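You operate a simulated robot arm through the tools that you are given. There is no shell and no other tool. Be economical: measure what you need, move in short steps, check, and stop when the job is done.

You are at the controls of a simulated robot arm. One attempt, no reset.

Task
Set up the blue game: orange post in the yellow socket, black post in the white one.
Fine: push both posts right down.

It is judged by the outcome, as a careful person would: the job done as asked, and still so three seconds after it is handed in. It fails if anything else is knocked over, pushed out of place, dropped, spilled or broken.

Robot
A 7-joint arm with a two-finger parallel gripper, fixed in place. Base frame: the origin is at the foot of the arm, x ahead of it, y to its left, z up; the work surface is at about z = 0.914. Lengths are in m, angles in degrees, forces in N, time in s.
With the tool pointing down near the work surface it reaches from about 0.34 to 0.78 m from the base axis. Its first joint turns from -166.0 to 166.0 degrees. Payload 3.91 kg.
The tool frame sits at the grasp point between the pads (the TCP): z along the fingers, y along the line on which they close. The tips reach 0.03 m beyond it. Largest opening 0.11 m; finger width 0.02, thickness 0.01; the body of the gripper, 0.048 by 0.112 m, starts 0.055 m behind the TCP.
Orientation is told as [roll, pitch, yaw] about the base's x, y, z axes, in that order, counted from this pose: with the fingers straight down and closing along the base's y, the tool's x points along the base's -x, its y along +y and its z along -z.

Tools
- The arm moves only by the tool play_rows. Its argument "targets" is text: rows parted by semicolons, each of 7 numbers parted by spaces: the turn, a rotation vector about the base's x, y, z in units of 5 degrees (1.0 is 5 degrees), then the shift along the base's x, y, z in units of 30 mm (1.0 is 30 mm), then the finger opening in m, from 0 to 0.11. In form: rx ry rz x y z gripper; .... A call has 1 to 8 rows; each row shifts and turns the commanded pose from where the row before left it. A call with a number of a shift or a turn outside -1 to 1 is refused whole. A row lasts 0.2 s, in which the tool goes at most 0.05 m and 8.6 degrees; a call with a longer step from one row to the next is refused whole, and so is a gripper value outside its range. A pose out of reach is approached as far as the arm can. The call stops where the force on the tool passes 40 N (or 10 N more than at its start, if that is more) or the arm is blocked; 0.2 s more then pass. The fingers move at their own pace (about 0.153 m/s each) and stop on an object; they squeeze with about 39 N. The grip force told is the motor's: it shows also when the fingers shut on nothing. Time passes only in rows, and 0.2 s behind the last, so rows that do not move let the fingers close. The reply holds the time, the measured pose of the TCP, the force on the tool along the base axes, the opening and the grip force, in the units named above and with some noise, with the torque about the TCP (base axes, N m) and any sound that the robot's microphone picked up.
- Cameras (640 x 400 px; columns grow to the right, rows downward): "scene" is fixed at [0.4049, 0.488, 1.5681]; the picture's right is [0.08, 1.00, 0.00], its down [0.72, -0.06, -0.70] and it looks along [-0.69, 0.06, -0.72] (base axes); focal length 326 px, centre (320, 200). "wrist" rides on the gripper at [0.077, 0.007, -0.114] in the tool frame; the picture's right is [-0.09, 1.00, 0.00], its down [-0.80, -0.07, -0.59] and it looks along [-0.59, -0.05, 0.80] (tool axes); focal length 270 px, centre (320, 200). There is no depth. A picture from a camera that has moved, and an enlarged one, comes with that camera's place and axes in the base frame and with its lens. The place of the scene camera against the robot may be out by one fixed shift of up to 0.018 m in any direction.
- capture(camera): a new picture of that camera. It takes no simulated time.
- slide_trunk(by): slides the trunk up (or, below 0, down) by that many m; the arm rides with it, the base frame stays. It gives what a move gives, with no picture.
- inspect(camera, box): a new picture of the part [left, top, right, bottom] of that camera's present view, enlarged. It takes no simulated time.
- close_job(): hands the job in; it is judged then, once.

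Work in short steps. Places have to be worked out from the pictures, the camera data and where the tool is seen: move nearer, look again, correct. Check each grasp and each placing, and mend what went wrong. You have 120 turns and 76 pictures in all, those below and enlarged ones among them. Open the gripper and draw the arm clear of the work before you hand the job in, unless the task says otherwise; then end with one line.

The tools are called after "Request:" as a command line: name --argument value ..., lists and objects as JSON in quotes. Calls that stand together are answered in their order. play_rows: Moves the arm, as the interface text tells. Its arguments: {"type":"object","properties":{"targets":{"type":"string"}},"required":["targets"]} The other tools are called the same way: slide_trunk (by) slides the trunk up or down; capture (camera) takes a picture; inspect (camera, box) takes an enlarged picture of a part of a camera's view; close_job () hands the job in.

At the start:

```text
t: 0.0
tcp_pos: [-0.0656, 0.407, 1.2836]
tcp_rot: [0.1, 0.1, 0.1]
ft_force: [0.4, 0.6, 0.6]
ft_torque: [-0.01, -0.01, 0.0]
gripper_width: 0.1104
grip_force: 0.1
trunk travel left (down, up): [-0.575, 0.035]
```

scene: 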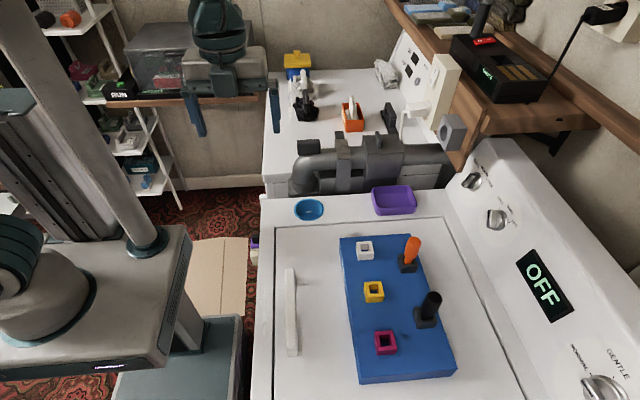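
wrist: 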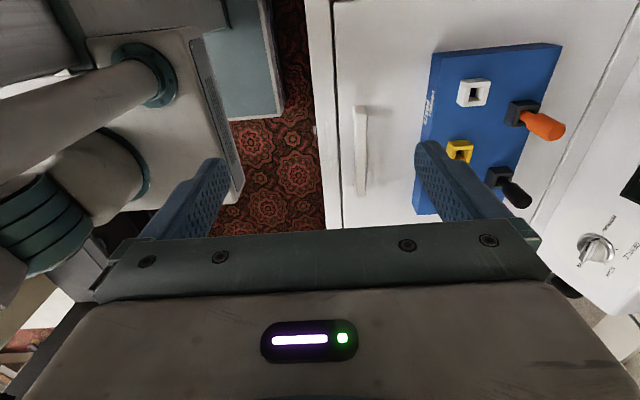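

The board with three empty sockets and two posts lies left of the base, around y≈0.63. I enlarge the scene view and the wrist view to see the posts.

Request:
inspect --camera "scene" --box '[330, 220, 470, 390]'

Request:
inspect --camera "wrist" --box '[400, 30, 600, 230]'

```text
2.35 times, centred on (400, 305) of scene
camera zoom: at [0.4049, 0.488, 1.5681], right [0.08, 1.0, 0.0], down [0.72, -0.06, -0.7], along [-0.69, 0.06, -0.72], focal length 767 px, centre (132, -47)
```

zoom: 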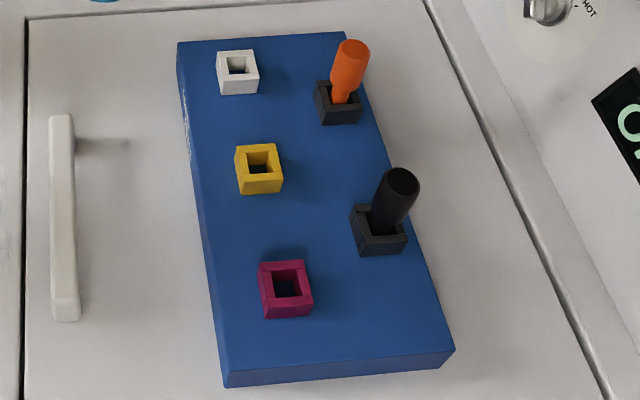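

```text
2.00 times, centred on (500, 130) of wrist
camera zoom: at [-0.1454, 0.4125, 1.398], right [0.09, 1.0, 0.0], down [0.8, -0.07, 0.59], along [0.59, -0.05, -0.8], focal length 541 px, centre (-40, 340)
```

zoom: 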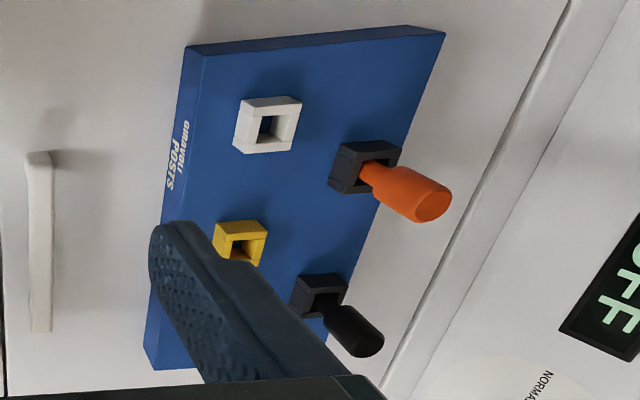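

All five places can be seen: holders at y≈0.72, sockets at y≈0.63. I move over the board for a closer look.

Request:
play_rows --targets "0 0 0 0.5 0.92 -0.4 0.11;0 0 0 0.5 0.92 -0.4 0.11;0 0 0 0.5 0.92 -0.4 0.11;0 0 0 0.5 0.92 -0.4 0.11;0 0 0 0.5 0.92 -0.4 0.11;0 0 0 0.5 0.92 -0.4 0.11;0 0 0 0.5 0.92 -0.4 0.11;0 0 0 0 0 0 0.11"

Request:
capture --camera "wrist"

Request:
capture --camera "scene"

```text
t: 1.8
tcp_pos: [0.0377, 0.5978, 1.1975]
tcp_rot: [0.0, 0.1, -0.1]
ft_force: [-0.3, -1.1, 0.7]
ft_torque: [-0.01, 0.02, -0.01]
gripper_width: 0.11
grip_force: 0.1
trunk travel left (down, up): [-0.575, 0.035]
```

```text
71 pictures are left
camera wrist: at [-0.0405, 0.6037, 1.3131], right [0.09, 1.0, 0.0], down [0.8, -0.07, 0.59], along [0.59, -0.05, -0.8], focal length 270 px, centre (320, 200)
```

wrist: 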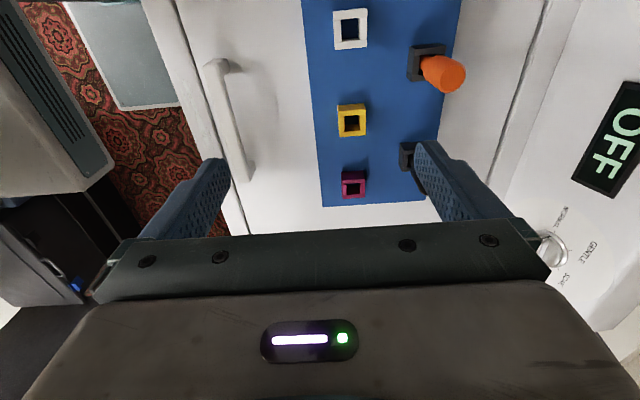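

```text
70 pictures are left
```

scene: 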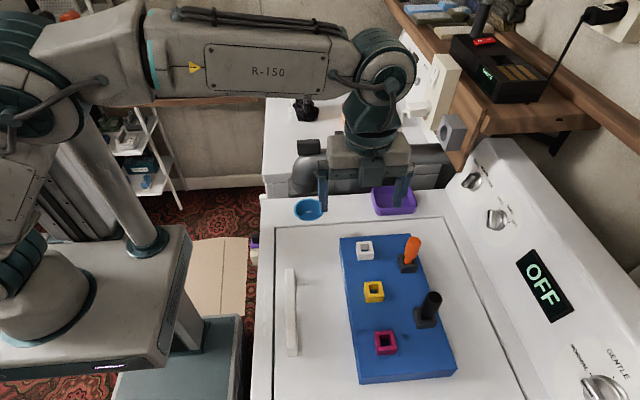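

Both views agree: the yellow socket is at about (0.089, 0.635), white at (-0.012, 0.635), orange post at (0.029, 0.724) with its top at z≈1.035, and the black post at about (0.156, 0.72). I go above the orange post and look.

Request:
play_rows --targets "0 0 0 -0.06 0.82 -0.4 0.08;0 0 0 -0.06 0.82 -0.4 0.08;0 0 0 -0.06 0.82 -0.4 0.08;0 0 0 -0.06 0.82 -0.4 0.08;0 0 0 -0.06 0.82 -0.4 0.08;0 0 0 0 0 0 0.08"

Request:
capture --camera "wrist"

Request:
capture --camera "scene"

```text
t: 3.2
tcp_pos: [0.036, 0.7047, 1.1332]
tcp_rot: [-0.1, 0.0, 0.0]
ft_force: [0.2, -0.4, 0.1]
ft_torque: [-0.02, 0.0, 0.02]
gripper_width: 0.08
grip_force: 0.0
out of reach, approached as far as the arm can: row 5
trunk travel left (down, up): [-0.575, 0.035]
```

```text
69 pictures are left
camera wrist: at [-0.0428, 0.7099, 1.2485], right [0.09, 1.0, 0.0], down [0.8, -0.07, 0.59], along [0.59, -0.05, -0.8], focal length 270 px, centre (320, 200)
```

wrist: 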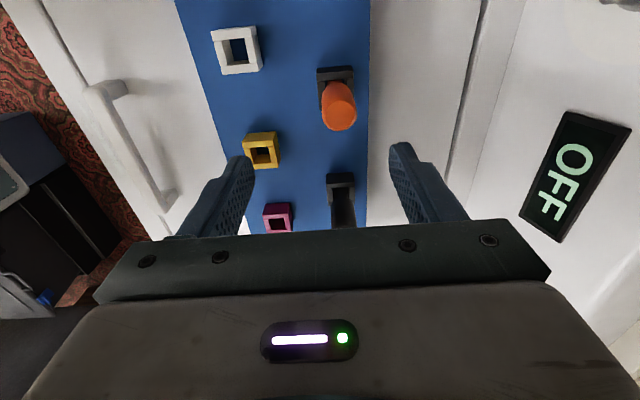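

```text
68 pictures are left
```

scene: 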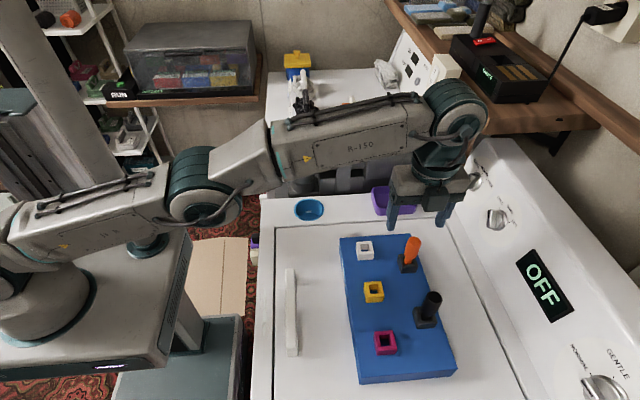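

The arm runs out of reach here because it sits high on the trunk. I retreat up and back, then lower the trunk.

Request:
play_rows --targets "0 0 0 0 -0.7 1 0.08;0 0 0 0 -0.7 1 0.08;0 0 0 0 -0.7 1 0.08;0 0 0 0 -0.7 1 0.08;0 0 0 0 -0.7 1 0.08;0 0 0 0 -0.5 1 0.08;0 0 0 0 0 0 0.08"

Request:
slide_trunk --by -0.18

```text
t: 4.8
tcp_pos: [0.0352, 0.5833, 1.3137]
tcp_rot: [-0.2, 0.1, 0.1]
ft_force: [0.2, -0.2, 0.2]
ft_torque: [0.0, 0.04, -0.03]
gripper_width: 0.0798
grip_force: 0.1
trunk travel left (down, up): [-0.575, 0.035]
```

```text
t: 6.8
tcp_pos: [0.0347, 0.5838, 1.1341]
tcp_rot: [0.0, 0.0, 0.0]
ft_force: [0.3, 0.9, -0.4]
ft_torque: [-0.02, -0.01, 0.03]
gripper_width: 0.08
grip_force: 0.0
trunk travel left (down, up): [-0.395, 0.215]
```

Now I try again to get above the orange post.

Request:
play_rows --targets "0 0 0 -0.04 0.94 0 0.08;0 0 0 -0.04 0.94 0 0.08;0 0 0 -0.04 0.94 0 0.08;0 0 0 -0.04 0.94 0 0.08;0 0 0 -0.04 0.94 0 0.08;0 0 0 0 0 0 0.08"

Request:
inspect --camera "wrist" --box '[200, 0, 440, 240]'

Request:
capture --camera "scene"

```text
t: 8.2
tcp_pos: [0.036, 0.6273, 1.1188]
tcp_rot: [0.0, -0.1, -0.1]
ft_force: [0.6, -0.4, -0.4]
ft_torque: [0.03, -0.03, 0.01]
gripper_width: 0.0799
grip_force: 0.0
out of reach, approached as far as the arm can: row 2, 3, 4, 5
trunk travel left (down, up): [-0.395, 0.215]
```

```text
1.67 times, centred on (320, 120) of wrist
camera zoom: at [-0.042, 0.6343, 1.2328], right [0.09, 1.0, 0.0], down [0.8, -0.07, 0.59], along [0.59, -0.05, -0.8], focal length 450 px, centre (320, 333)
```

zoom: 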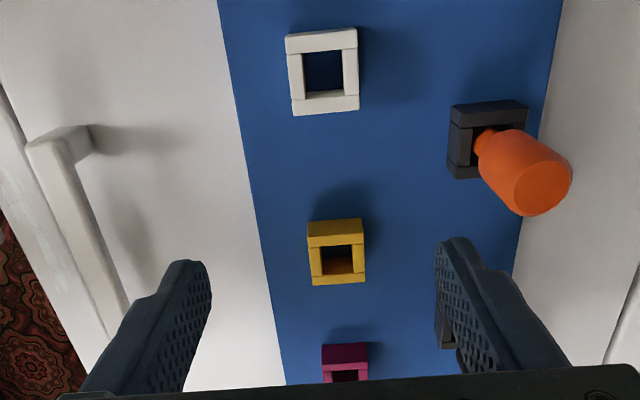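

```text
66 pictures are left
```

scene: 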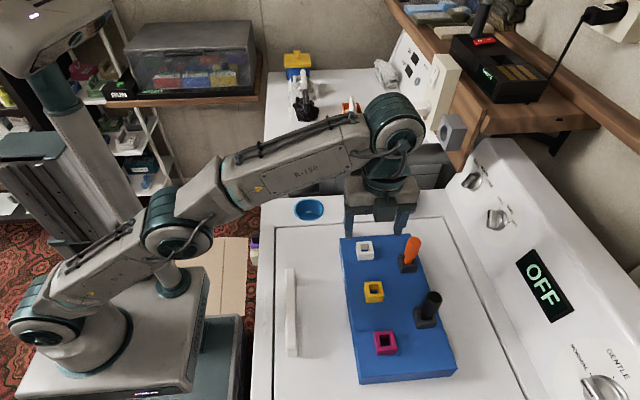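

Lower is worse, so the wrist needs the shoulder higher. I raise the trunk to the top. I will also turn the gripper +90° so it closes along x; then I can lean the tool outward about that closing axis for more reach while the post stays upright.

Request:
slide_trunk --by 0.21

Request:
play_rows --targets "0 0 1 0 -0.3 0 0.08;0 0 1 0 -0.3 0 0.08;0 0 1 0 -0.3 0 0.08;0 0 1 0 -0.3 0 0.08;0 0 1 0 -0.3 0 0.08;0 0 1 0 0 0 0.08;0 0 1 0 0 0 0.08;0 0 1 0 0 0 0.08"

Request:
play_rows --targets "0 0 1 0 0 0 0.08;0 0 1 0 0 0 0.08;0 0 1 0 0 0 0.08;0 0 1 0 0 0 0.08;0 0 1 0 0 0 0.08;0 0 1 0 0 0 0.08;0 0 1 0 0 0 0.08;0 0 1 0 0 0 0.08"

Request:
play_rows --targets "0 0 1 0 0 0 0.08;0 0 1 0 0 0 0.08;0 0 0 0 0 0 0.08"

Request:
capture --camera "wrist"

```text
t: 10.4
tcp_pos: [0.0364, 0.6284, 1.3275]
tcp_rot: [0.0, 0.0, 0.0]
ft_force: [0.1, -0.8, -0.1]
ft_torque: [0.01, 0.01, 0.01]
gripper_width: 0.0796
grip_force: 0.1
trunk travel left (down, up): [-0.605, 0.005]
```

```text
t: 12.2
tcp_pos: [0.0358, 0.5815, 1.3292]
tcp_rot: [0.1, 0.0, 40.1]
ft_force: [0.3, 1.3, 0.5]
ft_torque: [-0.02, 0.04, 0.03]
gripper_width: 0.0799
grip_force: 0.0
trunk travel left (down, up): [-0.605, 0.005]
```

```text
t: 14.1
tcp_pos: [0.0354, 0.5829, 1.3284]
tcp_rot: [0.1, 0.0, 80.1]
ft_force: [-0.3, 0.3, 0.4]
ft_torque: [0.0, 0.0, 0.02]
gripper_width: 0.0801
grip_force: 0.1
trunk travel left (down, up): [-0.605, 0.005]
```

```text
t: 14.8
tcp_pos: [0.0358, 0.5833, 1.3275]
tcp_rot: [0.0, 0.0, 90.2]
ft_force: [-0.2, -0.6, -0.8]
ft_torque: [0.01, 0.04, 0.01]
gripper_width: 0.0799
grip_force: 0.1
trunk travel left (down, up): [-0.605, 0.005]
```

```text
65 pictures are left
camera wrist: at [0.0284, 0.5059, 1.4431], right [-1.0, 0.09, 0.0], down [0.07, 0.8, 0.59], along [0.05, 0.59, -0.8], focal length 270 px, centre (320, 200)
```

wrist: 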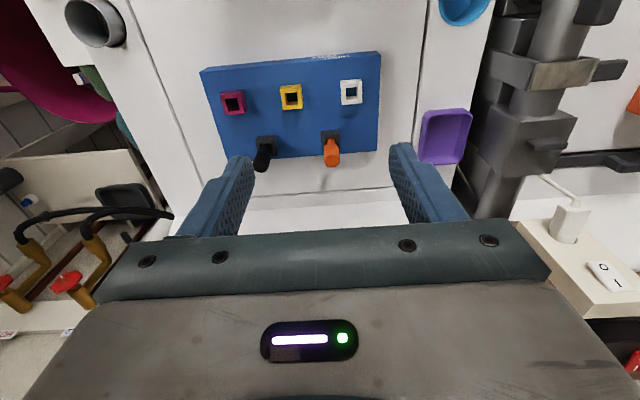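

The gripper now closes along x. I lean it 15° outward and descend in front of the posts.

Request:
play_rows --targets "1 0 0 0 0.2 -0.9 0.08;1 0 0 0 0.2 -0.9 0.08;1 0 0 0 0.2 -0.9 0.08;0 0 0 0 0.2 -0.9 0.08;0 0 0 0 0.2 -0.9 0.08;0 0 0 0 0.2 -0.9 0.08;0 0 0 0 0.2 -0.9 0.08;0 0 0 0 0 0 0.08"

Request:
capture --camera "wrist"

Request:
capture --camera "scene"

```text
t: 16.6
tcp_pos: [0.0351, 0.6259, 1.1403]
tcp_rot: [0.0, -15.0, 90.0]
ft_force: [-0.6, 0.0, -0.1]
ft_torque: [0.01, -0.01, -0.02]
gripper_width: 0.08
grip_force: 0.0
trunk travel left (down, up): [-0.605, 0.005]
```

```text
64 pictures are left
camera wrist: at [0.0272, 0.5212, 1.2304], right [-1.0, 0.09, 0.02], down [0.07, 0.62, 0.78], along [0.05, 0.78, -0.62], focal length 270 px, centre (320, 200)
```

wrist: 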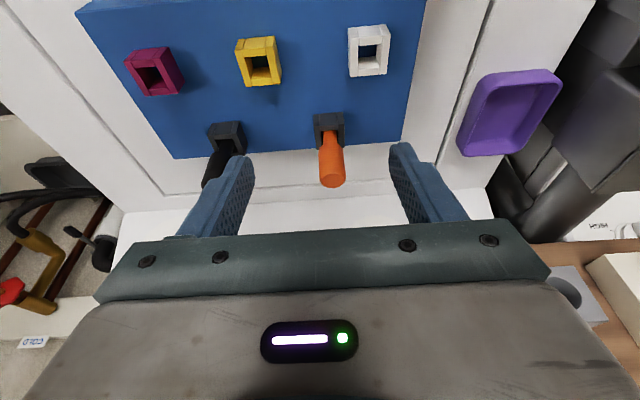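

```text
63 pictures are left
```

scene: 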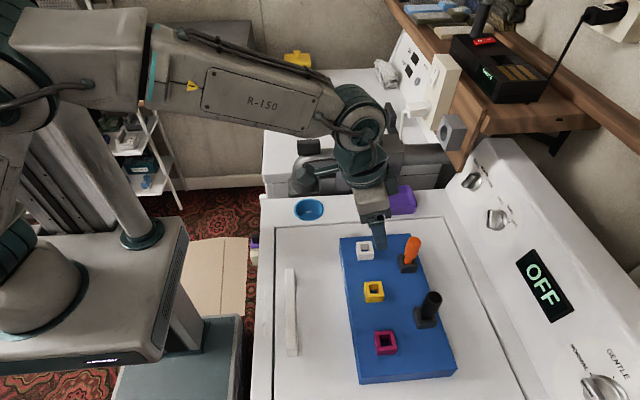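

Orange post top is at about (0.028, 0.724, 1.04). I move down and centre x, staying short of the post.

Request:
play_rows --targets "0 0 0 -0.12 0.3 -0.8 0.08;0 0 0 -0.12 0.3 -0.8 0.08;0 0 0 0 0.3 -0.8 0.08;0 0 0 0 0.3 -0.8 0.08;0 0 0 0 0 -0.8 0.08;0 0 0 0 0 0 0.08"

Request:
capture --camera "wrist"

Request:
inspect --camera "scene" --box '[330, 180, 490, 300]'

```text
t: 18.1
tcp_pos: [0.0291, 0.6609, 1.0212]
tcp_rot: [0.0, -15.0, 89.9]
ft_force: [0.4, -0.1, -0.3]
ft_torque: [0.02, 0.0, 0.01]
gripper_width: 0.08
grip_force: 0.0
trunk travel left (down, up): [-0.605, 0.005]
```

```text
62 pictures are left
camera wrist: at [0.0213, 0.5557, 1.112], right [-1.0, 0.08, 0.02], down [0.07, 0.62, 0.78], along [0.05, 0.78, -0.62], focal length 270 px, centre (320, 200)
```

wrist: 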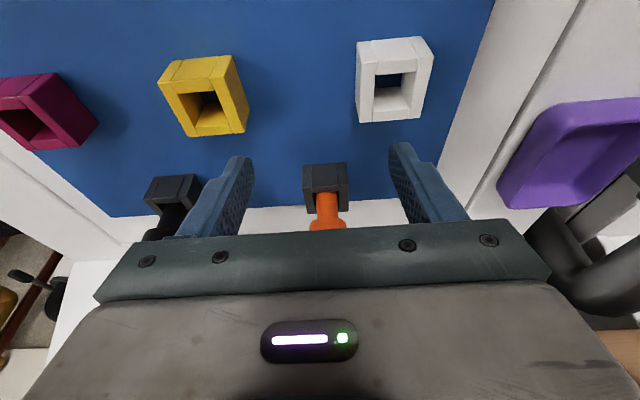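

```text
3.33 times, centred on (410, 240) of scene
camera zoom: at [0.4049, 0.488, 1.5681], right [0.08, 1.0, 0.0], down [0.72, -0.06, -0.7], along [-0.69, 0.06, -0.72], focal length 1087 px, centre (20, 67)
```

zoom: 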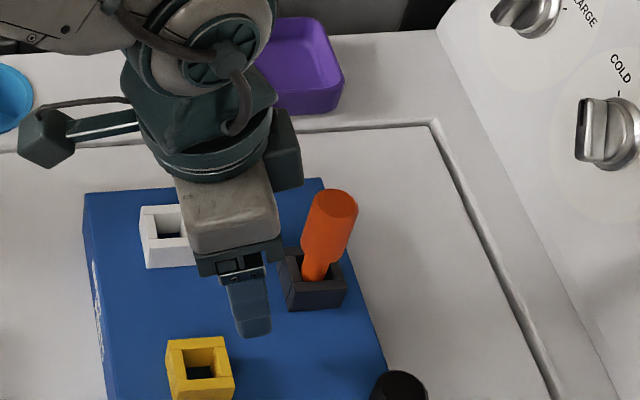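

The fingers straddle the post in x and sit at the right height, so I slide outward in y to bring the post between the pads.

Request:
play_rows --targets "0 0 0 0 0.6 0 0.08;0 0 0 0 0.6 0 0.08;0 0 0 0 0.6 0 0.08;0 0 0 0 0.33 0 0.08;0 0 0 0 0 0 0.08"

Request:
inspect --camera "scene" --box '[330, 180, 490, 300]'

Request:
capture --camera "wrist"

```text
t: 19.2
tcp_pos: [0.0295, 0.725, 1.0193]
tcp_rot: [0.0, -15.0, 90.0]
ft_force: [0.2, -0.4, -0.4]
ft_torque: [-0.01, 0.01, 0.0]
gripper_width: 0.0799
grip_force: 0.2
trunk travel left (down, up): [-0.605, 0.005]
```

```text
3.33 times, centred on (410, 240) of scene
camera zoom: at [0.4049, 0.488, 1.5681], right [0.08, 1.0, 0.0], down [0.72, -0.06, -0.7], along [-0.69, 0.06, -0.72], focal length 1087 px, centre (20, 67)
```

zoom: 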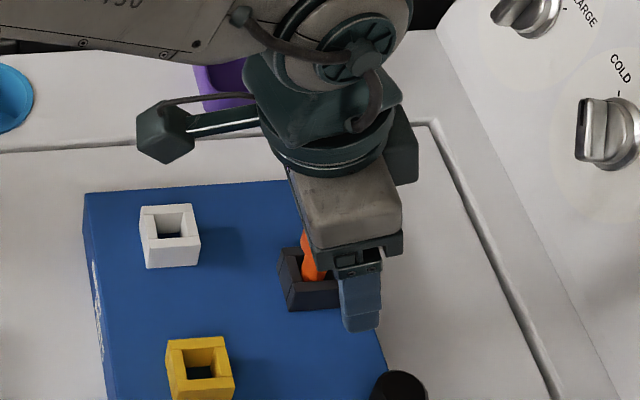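

```text
59 pictures are left
camera wrist: at [0.022, 0.6205, 1.1103], right [-1.0, 0.09, 0.02], down [0.07, 0.62, 0.78], along [0.05, 0.78, -0.62], focal length 270 px, centre (320, 200)
```

wrist: 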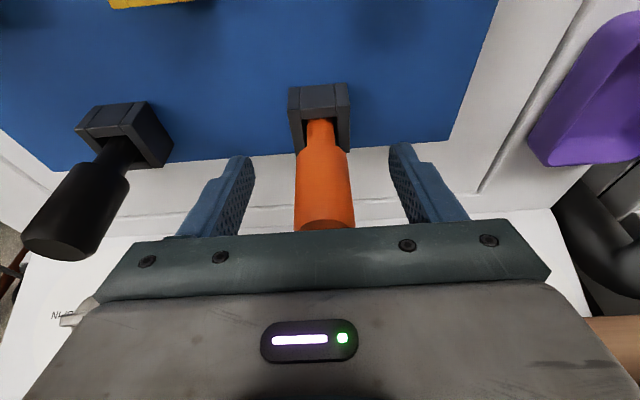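

The post is centred between the pads, with its wide part at about z 1.00–1.04. I close the fingers.

Request:
play_rows --targets "0 0 0 0 0 0 0.05;0 0 0 0 0 0 0.03;0 0 0 0 0 0 0.01;0 0 0 0 0 0 0.01"

Request:
capture --camera "wrist"

```text
t: 20.2
tcp_pos: [0.0298, 0.7249, 1.0184]
tcp_rot: [0.0, -15.0, 89.9]
ft_force: [-0.2, 0.0, 0.3]
ft_torque: [0.01, -0.02, 0.02]
gripper_width: 0.0256
grip_force: 38.5
trunk travel left (down, up): [-0.605, 0.005]
```

```text
58 pictures are left
camera wrist: at [0.022, 0.6204, 1.1102], right [-1.0, 0.09, 0.02], down [0.07, 0.62, 0.78], along [0.05, 0.78, -0.62], focal length 270 px, centre (320, 200)
```

wrist: 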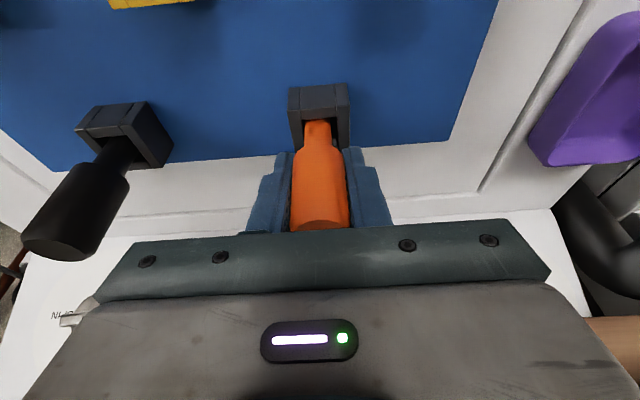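

Firm grip at 25.6 mm. I lift straight up.

Request:
play_rows --targets "0 0 0 0 0 0.4 0.01;0 0 0 0 0 0.5 0.01;0 0 0 0 0 0.7 0.01;0 0 0 0 0 0.7 0.01;0 0 0 0 0 0 0.01"

Request:
capture --camera "wrist"

Request:
inspect --camera "scene" --box '[330, 180, 490, 300]'

```text
t: 21.4
tcp_pos: [0.03, 0.725, 1.0889]
tcp_rot: [0.1, -14.9, 90.0]
ft_force: [0.2, 0.7, -0.7]
ft_torque: [0.03, -0.01, 0.01]
gripper_width: 0.0256
grip_force: 39.2
trunk travel left (down, up): [-0.605, 0.005]
```

```text
57 pictures are left
camera wrist: at [0.0221, 0.6205, 1.1796], right [-1.0, 0.08, 0.02], down [0.07, 0.62, 0.78], along [0.05, 0.78, -0.62], focal length 270 px, centre (320, 200)
```

wrist: 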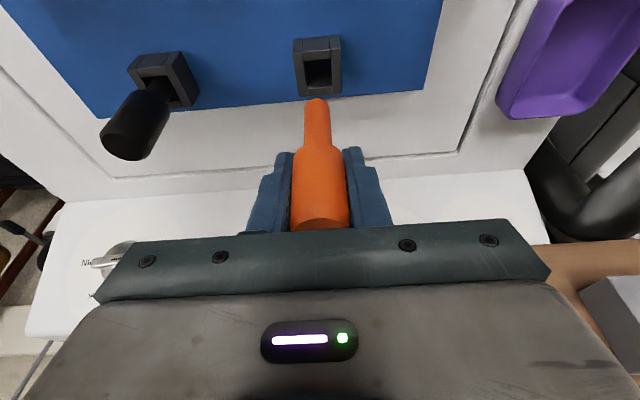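

```text
3.33 times, centred on (410, 240) of scene
camera zoom: at [0.4049, 0.488, 1.5681], right [0.08, 1.0, 0.0], down [0.72, -0.06, -0.7], along [-0.69, 0.06, -0.72], focal length 1087 px, centre (20, 67)
```

zoom: 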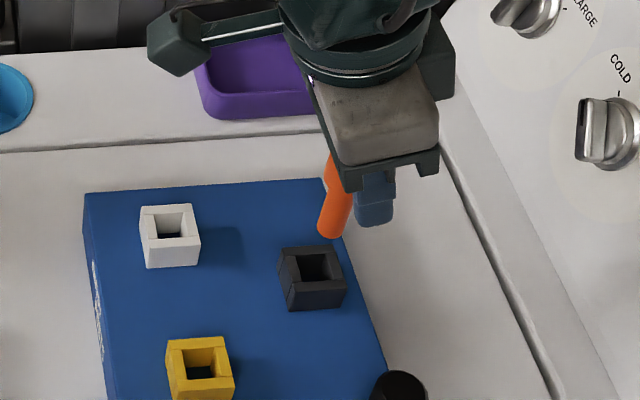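

The post is free and held straight. I take close scene zooms on the empty holder and sockets to measure their relative places.

Request:
inspect --camera "scene" --box '[345, 232, 425, 312]'

```text
5.00 times, centred on (385, 272) of scene
camera zoom: at [0.4049, 0.488, 1.5681], right [0.08, 1.0, 0.0], down [0.72, -0.06, -0.7], along [-0.69, 0.06, -0.72], focal length 1630 px, centre (-5, -160)
```

zoom: 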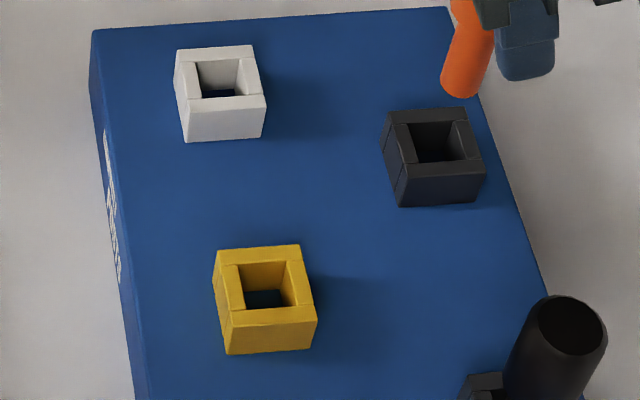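

Relative to the orange holder, yellow comes to about (0.0915, 0.637) and white to (-0.010, 0.637). I carry the orange post above yellow.

Request:
play_rows --targets "0 0 0 0 -0.73 0.2 0.01;0 0 0 0.5 -0.73 0 0.01;0 0 0 0.5 -0.73 0 0.01;0 0 0 0.5 -0.74 0 0.01;0 0 0 0.55 0 0 0.01;0 0 0 0 0 0 0.01"

Request:
inspect --camera "wrist" --box '[240, 20, 400, 240]'

Request:
inspect --camera "scene" --box '[345, 232, 425, 312]'

```text
t: 22.9
tcp_pos: [0.0904, 0.6373, 1.0937]
tcp_rot: [0.0, -15.0, 90.0]
ft_force: [0.4, -0.6, -0.7]
ft_torque: [0.0, 0.02, -0.01]
gripper_width: 0.0258
grip_force: 38.8
trunk travel left (down, up): [-0.605, 0.005]
```

```text
1.82 times, centred on (320, 130) of wrist
camera zoom: at [0.0833, 0.5329, 1.1847], right [-1.0, 0.08, 0.02], down [0.07, 0.62, 0.78], along [0.05, 0.78, -0.62], focal length 491 px, centre (320, 327)
```

zoom: 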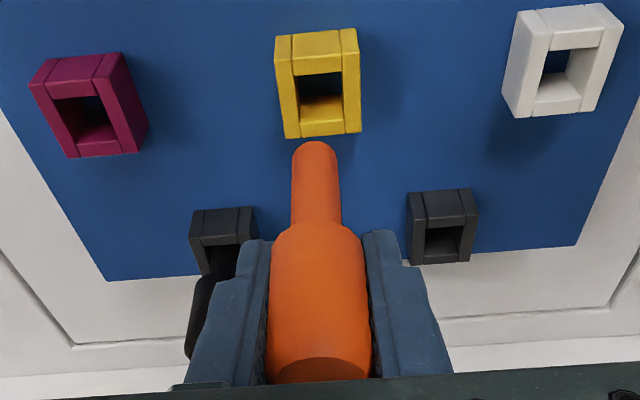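

```text
5.00 times, centred on (385, 272) of scene
camera zoom: at [0.4049, 0.488, 1.5681], right [0.08, 1.0, 0.0], down [0.72, -0.06, -0.7], along [-0.69, 0.06, -0.72], focal length 1630 px, centre (-5, -160)
```

zoom: 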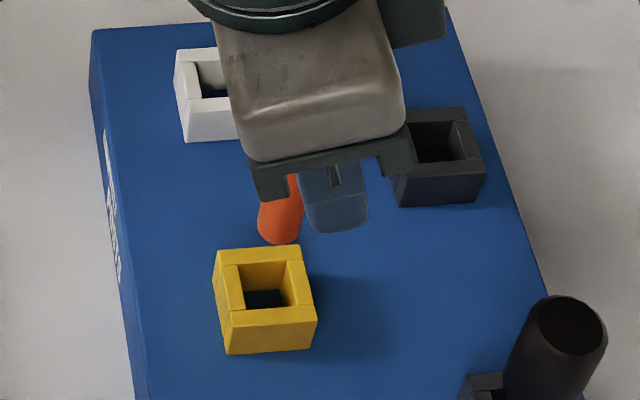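

The tip is nearly over the yellow socket, maybe 2 mm too far in +x. I nudge and lower until the tip is just above the rim, then look again.

Request:
play_rows --targets "0 0 0 -0.06 0 -0.5 0.01;0 0 0 0 0 -0.55 0.01;0 0 0 0 0 0 0.01"

Request:
inspect --camera "wrist" --box '[260, 40, 380, 190]'

Request:
inspect --camera "scene" --box '[350, 262, 410, 312]'

```text
t: 23.6
tcp_pos: [0.0886, 0.6379, 1.0622]
tcp_rot: [0.0, -14.9, 90.0]
ft_force: [0.3, 0.7, -0.3]
ft_torque: [0.0, 0.01, 0.0]
gripper_width: 0.0258
grip_force: 38.8
trunk travel left (down, up): [-0.605, 0.005]
```

```text
2.67 times, centred on (320, 115) of wrist
camera zoom: at [0.0813, 0.5325, 1.1534], right [-1.0, 0.09, 0.02], down [0.07, 0.62, 0.78], along [0.05, 0.78, -0.62], focal length 721 px, centre (320, 427)
```

zoom: 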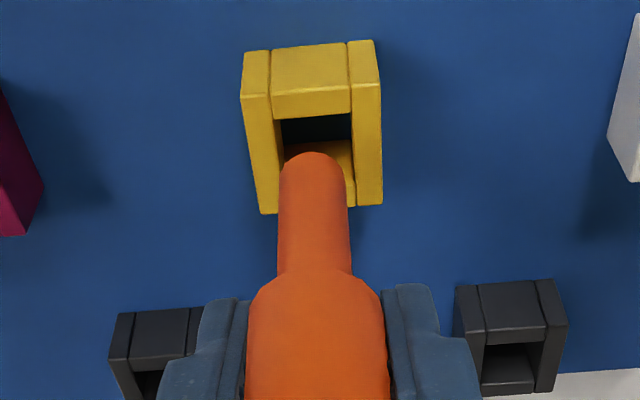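

```text
8.00 times, centred on (380, 287) of scene
camera zoom: at [0.4049, 0.488, 1.5681], right [0.08, 1.0, 0.0], down [0.72, -0.06, -0.7], along [-0.69, 0.06, -0.72], focal length 2608 px, centre (-160, -496)
```

zoom: 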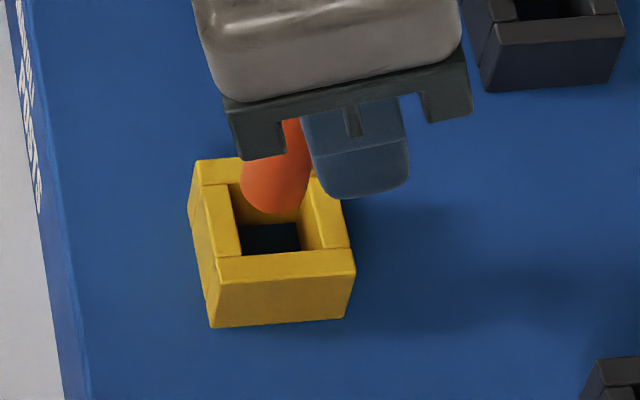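

The tip looks about 1.7 mm too far in +x; y is within tolerance. I correct x and go down 9 mm to bring the tip to rim level for a parallax-free look.

Request:
play_rows --targets "0 0 0 -0.057 0 0 0.01;0 0 0 0 0 -0.3 0.01;0 0 0 0 0 0 0.01"

Request:
inspect --camera "wrist" --box '[280, 50, 360, 130]'

Request:
inspect --camera "scene" --box '[350, 272, 400, 308]'

```text
t: 24.4
tcp_pos: [0.0865, 0.6374, 1.0534]
tcp_rot: [0.0, -15.0, 90.0]
ft_force: [0.9, 0.2, -0.6]
ft_torque: [0.01, 0.01, 0.01]
gripper_width: 0.0257
grip_force: 39.3
trunk travel left (down, up): [-0.605, 0.005]
```

```text
5.00 times, centred on (320, 90) of wrist
camera zoom: at [0.0789, 0.5325, 1.1447], right [-1.0, 0.08, 0.02], down [0.07, 0.62, 0.78], along [0.05, 0.78, -0.62], focal length 1351 px, centre (320, 750)
```

zoom: 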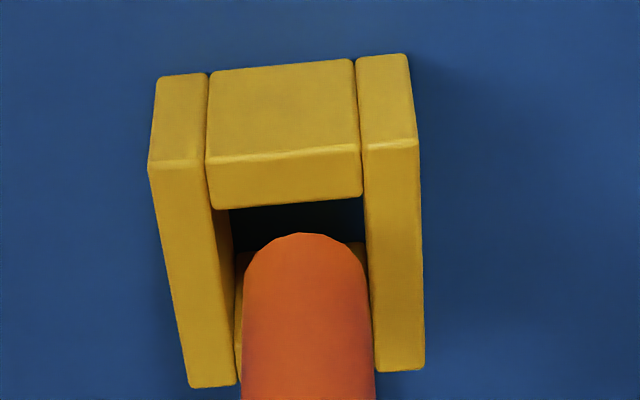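

```text
11.11 times, centred on (375, 290) of scene
camera zoom: at [0.4049, 0.488, 1.5681], right [0.08, 1.0, 0.0], down [0.72, -0.06, -0.7], along [-0.69, 0.06, -0.72], focal length 3622 px, centre (-291, -800)
```

zoom: 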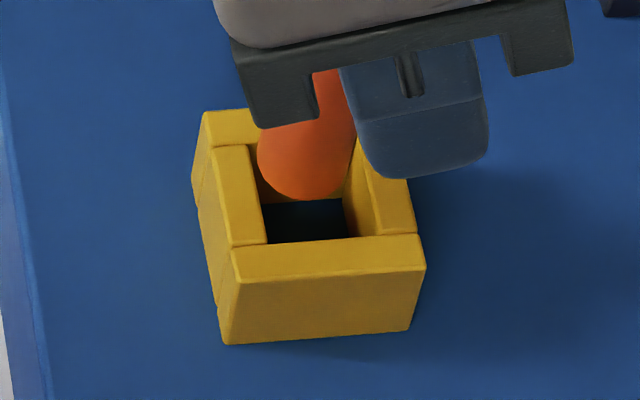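

Now the tip appears about 1 mm too far in -x and about 1.5 mm short in y. I correct and begin gentle insertion.

Request:
play_rows --targets "0 0 0 0.035 0.055 0 0.01;0 0 0 0 0 -0.15 0.01;0 0 0 0 0 -0.15 0.01;0 0 0 0 0 0 0.01"

Request:
inspect --camera "wrist" --box '[280, 50, 360, 130]'

Request:
inspect --camera "scene" --box '[350, 272, 400, 308]'

```text
t: 25.4
tcp_pos: [0.0877, 0.6389, 1.0441]
tcp_rot: [0.0, -14.9, 90.0]
ft_force: [0.7, 0.1, -0.9]
ft_torque: [0.0, 0.02, -0.01]
gripper_width: 0.0257
grip_force: 38.9
trunk travel left (down, up): [-0.605, 0.005]
```

```text
5.00 times, centred on (320, 90) of wrist
camera zoom: at [0.0796, 0.5339, 1.1356], right [-1.0, 0.08, 0.02], down [0.07, 0.62, 0.78], along [0.05, 0.78, -0.62], focal length 1351 px, centre (320, 750)
```

zoom: 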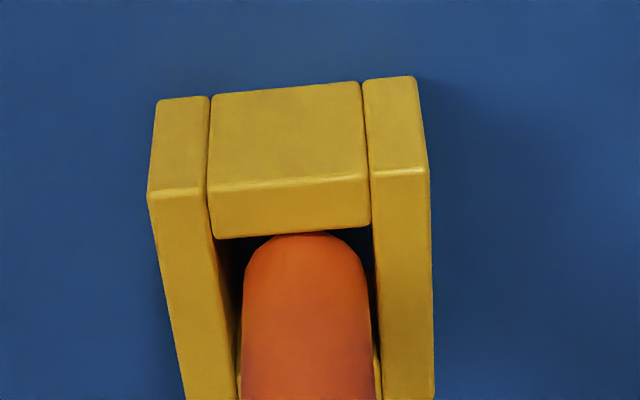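

```text
11.11 times, centred on (375, 290) of scene
camera zoom: at [0.4049, 0.488, 1.5681], right [0.08, 1.0, 0.0], down [0.72, -0.06, -0.7], along [-0.69, 0.06, -0.72], focal length 3622 px, centre (-291, -800)
```

zoom: 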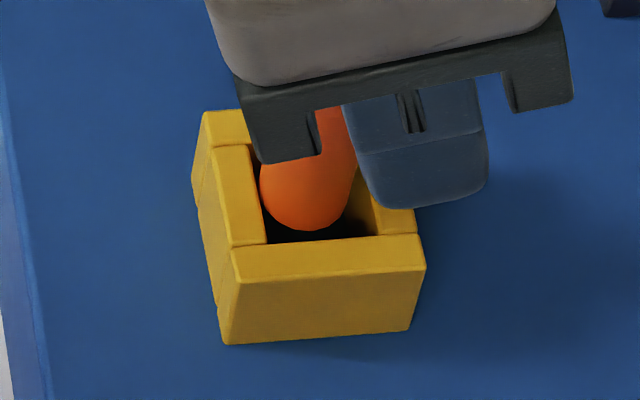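

The tip is entering the socket with no force. I centre it by another 1 mm in x and 1.5 mm in y, then go down further.

Request:
play_rows --targets "0 0 0 0.03 0.05 0 0.01;0 0 0 0 0 -0.2 0.01;0 0 0 0 0 -0.2 0.01;0 0 0 0 0 0 0.01"

Request:
inspect --camera "wrist" --box '[280, 60, 360, 140]'

Request:
inspect --camera "scene" --box '[350, 272, 400, 308]'

```text
t: 26.4
tcp_pos: [0.0895, 0.6408, 1.0322]
tcp_rot: [0.0, -15.0, 90.0]
ft_force: [0.2, -0.6, -0.5]
ft_torque: [0.0, 0.0, 0.02]
gripper_width: 0.0254
grip_force: 38.6
trunk travel left (down, up): [-0.605, 0.005]
```

```text
5.00 times, centred on (320, 100) of wrist
camera zoom: at [0.0817, 0.5359, 1.1234], right [-1.0, 0.08, 0.02], down [0.07, 0.62, 0.78], along [0.05, 0.78, -0.62], focal length 1351 px, centre (320, 700)
```

zoom: 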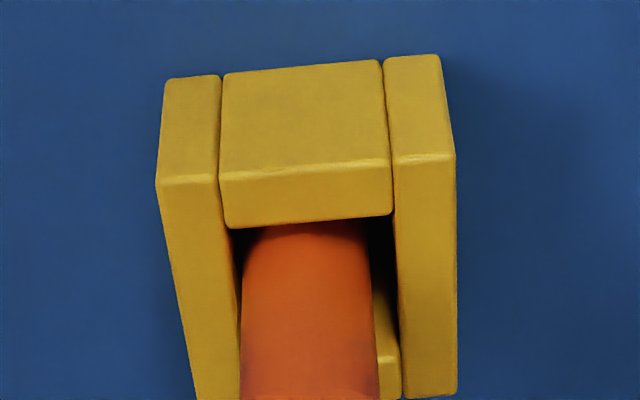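

```text
11.11 times, centred on (375, 290) of scene
camera zoom: at [0.4049, 0.488, 1.5681], right [0.08, 1.0, 0.0], down [0.72, -0.06, -0.7], along [-0.69, 0.06, -0.72], focal length 3622 px, centre (-291, -800)
```

zoom: 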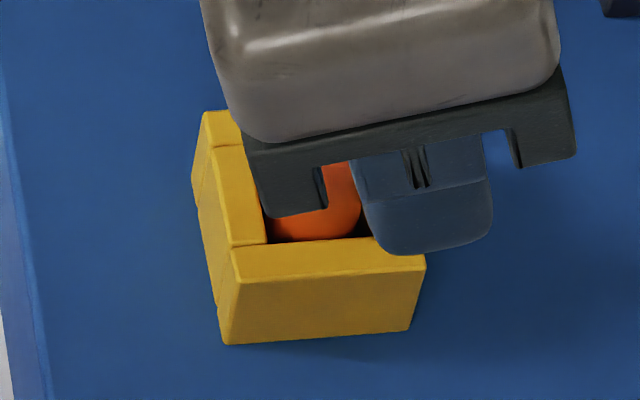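

The tip is inside. I trim x by -0.7 mm and continue down to the bottom, where contact should stop it.

Request:
play_rows --targets "0 0 0 -0.025 0 -0.15 0.01;0 0 0 0 0 -0.15 0.01;0 0 0 0 0 -0.12 0.01;0 0 0 0 0 -0.1 0.01;0 0 0 0 0 0 0.01"

Request:
inspect --camera "wrist" --box '[240, 60, 400, 240]'

```text
t: 27.6
tcp_pos: [0.0883, 0.6405, 1.0223]
tcp_rot: [-0.1, -15.6, 90.0]
ft_force: [0.9, 4.1, 33.9]
ft_torque: [0.12, 0.38, 0.01]
gripper_width: 0.0256
grip_force: 38.5
trunk travel left (down, up): [-0.605, 0.005]
```

```text
2.22 times, centred on (320, 150) of wrist
camera zoom: at [0.0804, 0.5346, 1.1124], right [-1.0, 0.09, 0.02], down [0.07, 0.61, 0.79], along [0.05, 0.79, -0.62], focal length 601 px, centre (320, 311)
```

zoom: 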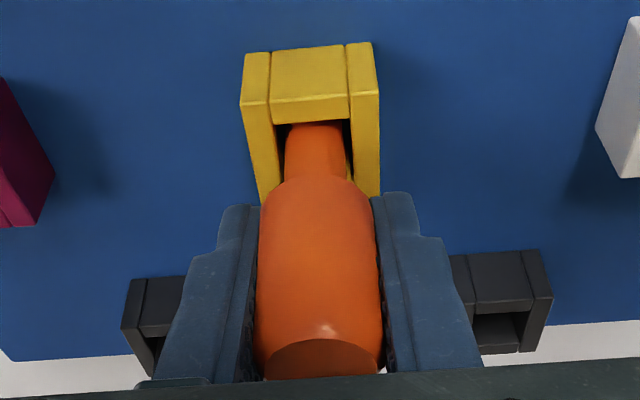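

It met the bottom with 34 N at nearly the same depth as in its holder. I open the fingers, relieve the pressure, and back off toward -y and up to check the post.

Request:
play_rows --targets "0 0 0 0 0 0.12 0.01;0 0 0 0 0 0 0.05;0 0 0 0 0 0 0.07;0 0 0 0 0 0 0.07;0 0 0 0 0 0.5 0.07;0 0 0 0 0 0.8 0.07;0 0 0 0 0 0.8 0.07;0 0 0 0 0 0.8 0.07"

Request:
play_rows --targets "0 0 0 0 -0.7 0.3 0.07;0 0 0 0 -0.7 0 0.07;0 0 0 0 -0.7 0 0.07;0 0 0 0 0 0 0.07"

Request:
inspect --camera "scene" --box '[345, 232, 465, 332]'

Request:
inspect --camera "wrist" --box '[160, 0, 480, 200]'

```text
t: 29.4
tcp_pos: [0.0881, 0.6389, 1.1079]
tcp_rot: [0.0, -15.0, 90.0]
ft_force: [-0.4, 0.6, 0.4]
ft_torque: [0.0, 0.01, -0.02]
gripper_width: 0.0703
grip_force: 0.1
trunk travel left (down, up): [-0.605, 0.005]
```

```text
t: 30.4
tcp_pos: [0.0879, 0.5762, 1.1167]
tcp_rot: [0.1, -15.0, 90.1]
ft_force: [-0.2, -0.1, 0.4]
ft_torque: [-0.05, -0.01, 0.02]
gripper_width: 0.0702
grip_force: 0.0
trunk travel left (down, up): [-0.605, 0.005]
```

```text
4.00 times, centred on (405, 282) of scene
camera zoom: at [0.4049, 0.488, 1.5681], right [0.08, 1.0, 0.0], down [0.72, -0.06, -0.7], along [-0.69, 0.06, -0.72], focal length 1304 px, centre (-20, -128)
```

zoom: 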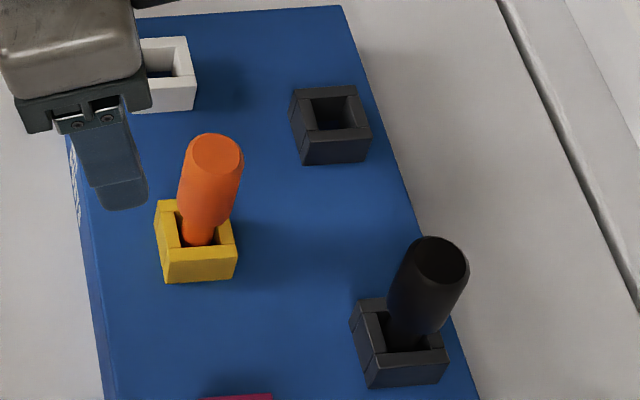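

```text
2.00 times, centred on (320, 100) of wrist
camera zoom: at [0.0806, 0.4709, 1.2077], right [-1.0, 0.09, 0.02], down [0.07, 0.62, 0.78], along [0.05, 0.78, -0.62], focal length 541 px, centre (320, 400)
```

zoom: 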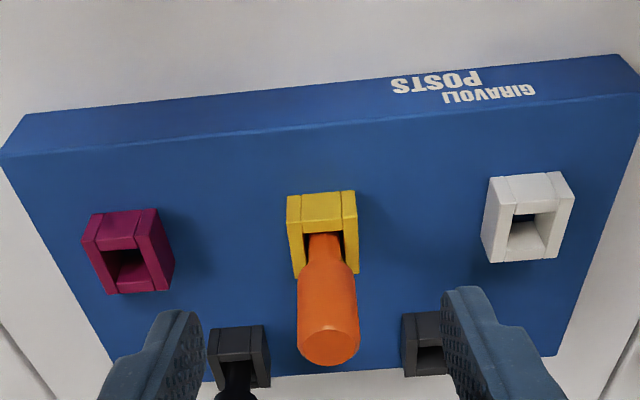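

The orange post stands in the yellow socket; I will verify its depth with a press from above later. Next I go to the black post at about (0.153, 0.725), approaching from the near side.

Request:
play_rows --targets "0 0 0 0.72 0.85 0 0.06;0 0 0 0.72 0.85 0 0.06;0 0 0 0.73 0.85 0 0.06;0 0 0 0 0 -0.8 0.06;0 0 0 0 0 -0.8 0.06;0 0 0 0 0 -0.8 0.06;0 0 0 0 0 -0.8 0.06;0 0 0 0 0 0 0.06"

Request:
capture --camera "wrist"

Request:
inspect --camera "scene" --box '[345, 232, 465, 332]'

```text
t: 32.2
tcp_pos: [0.1537, 0.6524, 1.0198]
tcp_rot: [-0.1, -15.0, 89.9]
ft_force: [-0.1, 0.4, 0.0]
ft_torque: [-0.01, -0.01, -0.02]
gripper_width: 0.06
grip_force: 0.1
trunk travel left (down, up): [-0.605, 0.005]
```

```text
41 pictures are left
camera wrist: at [0.1457, 0.5481, 1.1116], right [-1.0, 0.08, 0.02], down [0.07, 0.62, 0.78], along [0.05, 0.78, -0.62], focal length 270 px, centre (320, 200)
```

wrist: 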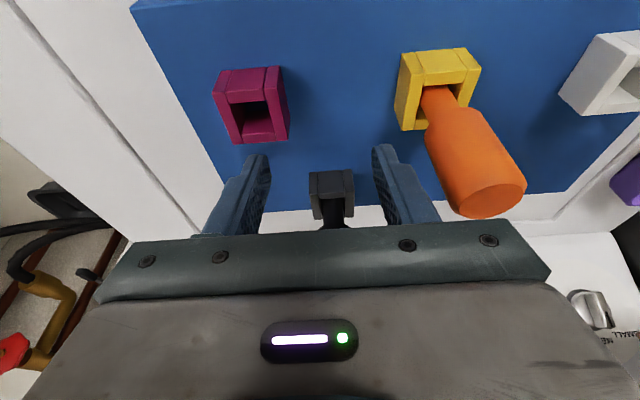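

```text
4.00 times, centred on (405, 282) of scene
camera zoom: at [0.4049, 0.488, 1.5681], right [0.08, 1.0, 0.0], down [0.72, -0.06, -0.7], along [-0.69, 0.06, -0.72], focal length 1304 px, centre (-20, -128)
```

zoom: 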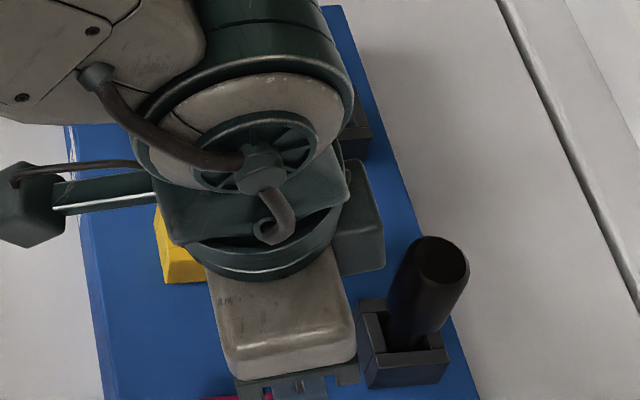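

The black holder appears about 6 mm to the -x side of my line. I advance in y first (away from the orange post), then correct x and look.

Request:
play_rows --targets "0 0 0 0 0.5 0 0.06;0 0 0 0 0.5 0 0.06;0 0 0 -0.18 0 0 0.06;0 0 0 0 0 0 0.06"

Request:
capture --camera "wrist"

```text
t: 33.2
tcp_pos: [0.148, 0.6833, 1.0199]
tcp_rot: [0.0, -14.9, 89.9]
ft_force: [-0.9, -0.2, 0.2]
ft_torque: [0.0, 0.01, -0.04]
gripper_width: 0.0599
grip_force: 0.1
trunk travel left (down, up): [-0.605, 0.005]
```

```text
39 pictures are left
camera wrist: at [0.1405, 0.5788, 1.1118], right [-1.0, 0.09, 0.02], down [0.07, 0.62, 0.78], along [0.05, 0.78, -0.62], focal length 270 px, centre (320, 200)
```

wrist: 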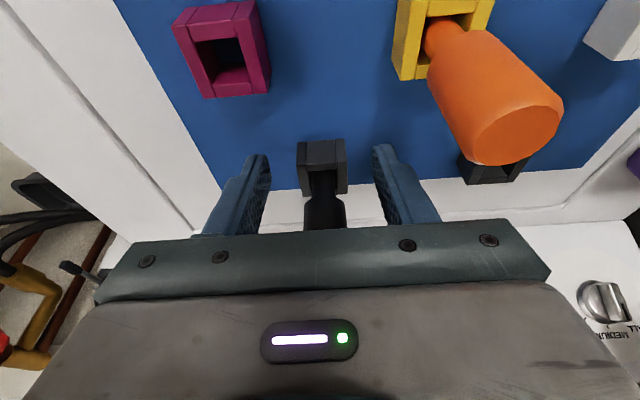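

The black post is centred. I advance to y≈0.725 and close.

Request:
play_rows --targets "0 0 0 0 0.5 0 0.06;0 0 0 0 0.5 0 0.06;0 0 0 0 0.4 0 0.06;0 0 0 0 0 0 0.06"

Request:
capture --camera "wrist"

```text
t: 34.2
tcp_pos: [0.1462, 0.7266, 1.0215]
tcp_rot: [0.1, -14.9, 89.9]
ft_force: [-0.4, 0.0, -0.8]
ft_torque: [0.03, 0.02, -0.01]
gripper_width: 0.0601
grip_force: 0.0
trunk travel left (down, up): [-0.605, 0.005]
```

```text
38 pictures are left
camera wrist: at [0.1389, 0.6218, 1.1113], right [-1.0, 0.08, 0.02], down [0.07, 0.62, 0.78], along [0.05, 0.78, -0.62], focal length 270 px, centre (320, 200)
```

wrist: 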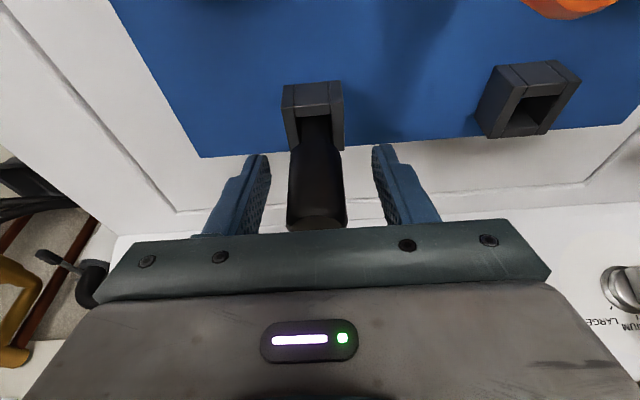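

The view matches the orange grasp. I trim x by +1.5 mm, close and check.

Request:
play_rows --targets "0 0 0 0.05 0 -0.05 0.06;0 0 0 0 0 0 0.03;0 0 0 0 0 0 0.01;0 0 0 0 0 0 0.01"

Request:
play_rows --targets "0 0 0 0 0 0.4 0.01;0 0 0 0 0 0.5 0.01;0 0 0 0 0 0.8 0.01;0 0 0 0 0 0.9 0.01;0 0 0 0 0 0 0.01"

Request:
capture --camera "wrist"

```text
t: 35.2
tcp_pos: [0.149, 0.7269, 1.0195]
tcp_rot: [0.0, -14.9, 90.0]
ft_force: [0.0, 0.1, 0.9]
ft_torque: [0.0, -0.04, -0.02]
gripper_width: 0.0253
grip_force: 38.7
trunk travel left (down, up): [-0.605, 0.005]
```

```text
t: 36.5
tcp_pos: [0.1491, 0.7273, 1.0948]
tcp_rot: [0.0, -15.1, 90.0]
ft_force: [0.5, -0.3, -0.8]
ft_torque: [0.01, -0.04, 0.01]
gripper_width: 0.0255
grip_force: 39.2
trunk travel left (down, up): [-0.605, 0.005]
```

```text
37 pictures are left
camera wrist: at [0.141, 0.6214, 1.187], right [-1.0, 0.08, 0.02], down [0.07, 0.62, 0.78], along [0.05, 0.78, -0.62], focal length 270 px, centre (320, 200)
```

wrist: 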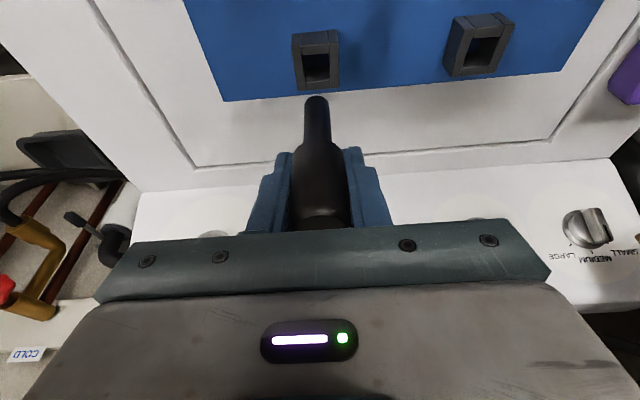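

Black post is held and clear. I carry it along y=0.727 past the orange post, then over to the white socket at about (-0.0135, 0.640).

Request:
play_rows --targets "0 0 0 -0.9 0 0 0.01;0 0 0 -0.9 0 0 0.01;0 0 0 -0.9 0 0 0.01;0 0 0 -0.9 0 0 0.01;0 0 0 -0.9 0 0 0.01;0 0 0 -0.92 0 0 0.01;0 0 0 0 0 0 0.01"

Request:
play_rows --targets "0 0 0 0 -0.97 0 0.01;0 0 0 0 -0.97 0 0.01;0 0 0 0 -0.97 0 0.01;0 0 0 0 0 0 0.01"

Request:
inspect --camera "wrist" --box '[260, 20, 380, 140]'

Request:
inspect --camera "scene" --box '[340, 222, 400, 272]'

```text
t: 38.0
tcp_pos: [-0.0139, 0.7253, 1.0984]
tcp_rot: [-0.1, -15.0, 90.0]
ft_force: [0.0, -0.4, -1.1]
ft_torque: [0.03, -0.01, 0.03]
gripper_width: 0.0256
grip_force: 38.8
trunk travel left (down, up): [-0.605, 0.005]
```

```text
t: 39.0
tcp_pos: [-0.0142, 0.6388, 1.0961]
tcp_rot: [0.0, -15.0, 90.0]
ft_force: [0.0, -0.1, 0.3]
ft_torque: [-0.01, 0.04, 0.0]
gripper_width: 0.0253
grip_force: 39.3
trunk travel left (down, up): [-0.605, 0.005]
```

```text
3.33 times, centred on (320, 80) of wrist
camera zoom: at [-0.0229, 0.5337, 1.1875], right [-1.0, 0.09, 0.02], down [0.07, 0.62, 0.78], along [0.05, 0.78, -0.62], focal length 901 px, centre (320, 600)
```

zoom: 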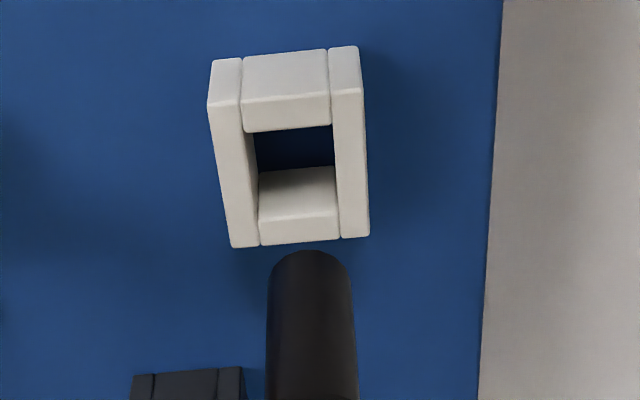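

```text
8.00 times, centred on (370, 247) of scene
camera zoom: at [0.4049, 0.488, 1.5681], right [0.08, 1.0, 0.0], down [0.72, -0.06, -0.7], along [-0.69, 0.06, -0.72], focal length 2608 px, centre (-80, -176)
```

zoom: 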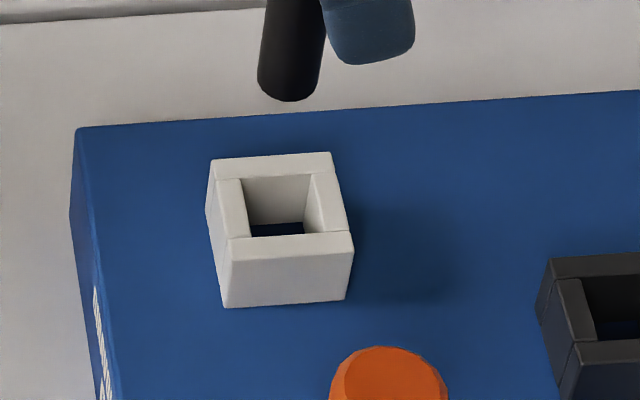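

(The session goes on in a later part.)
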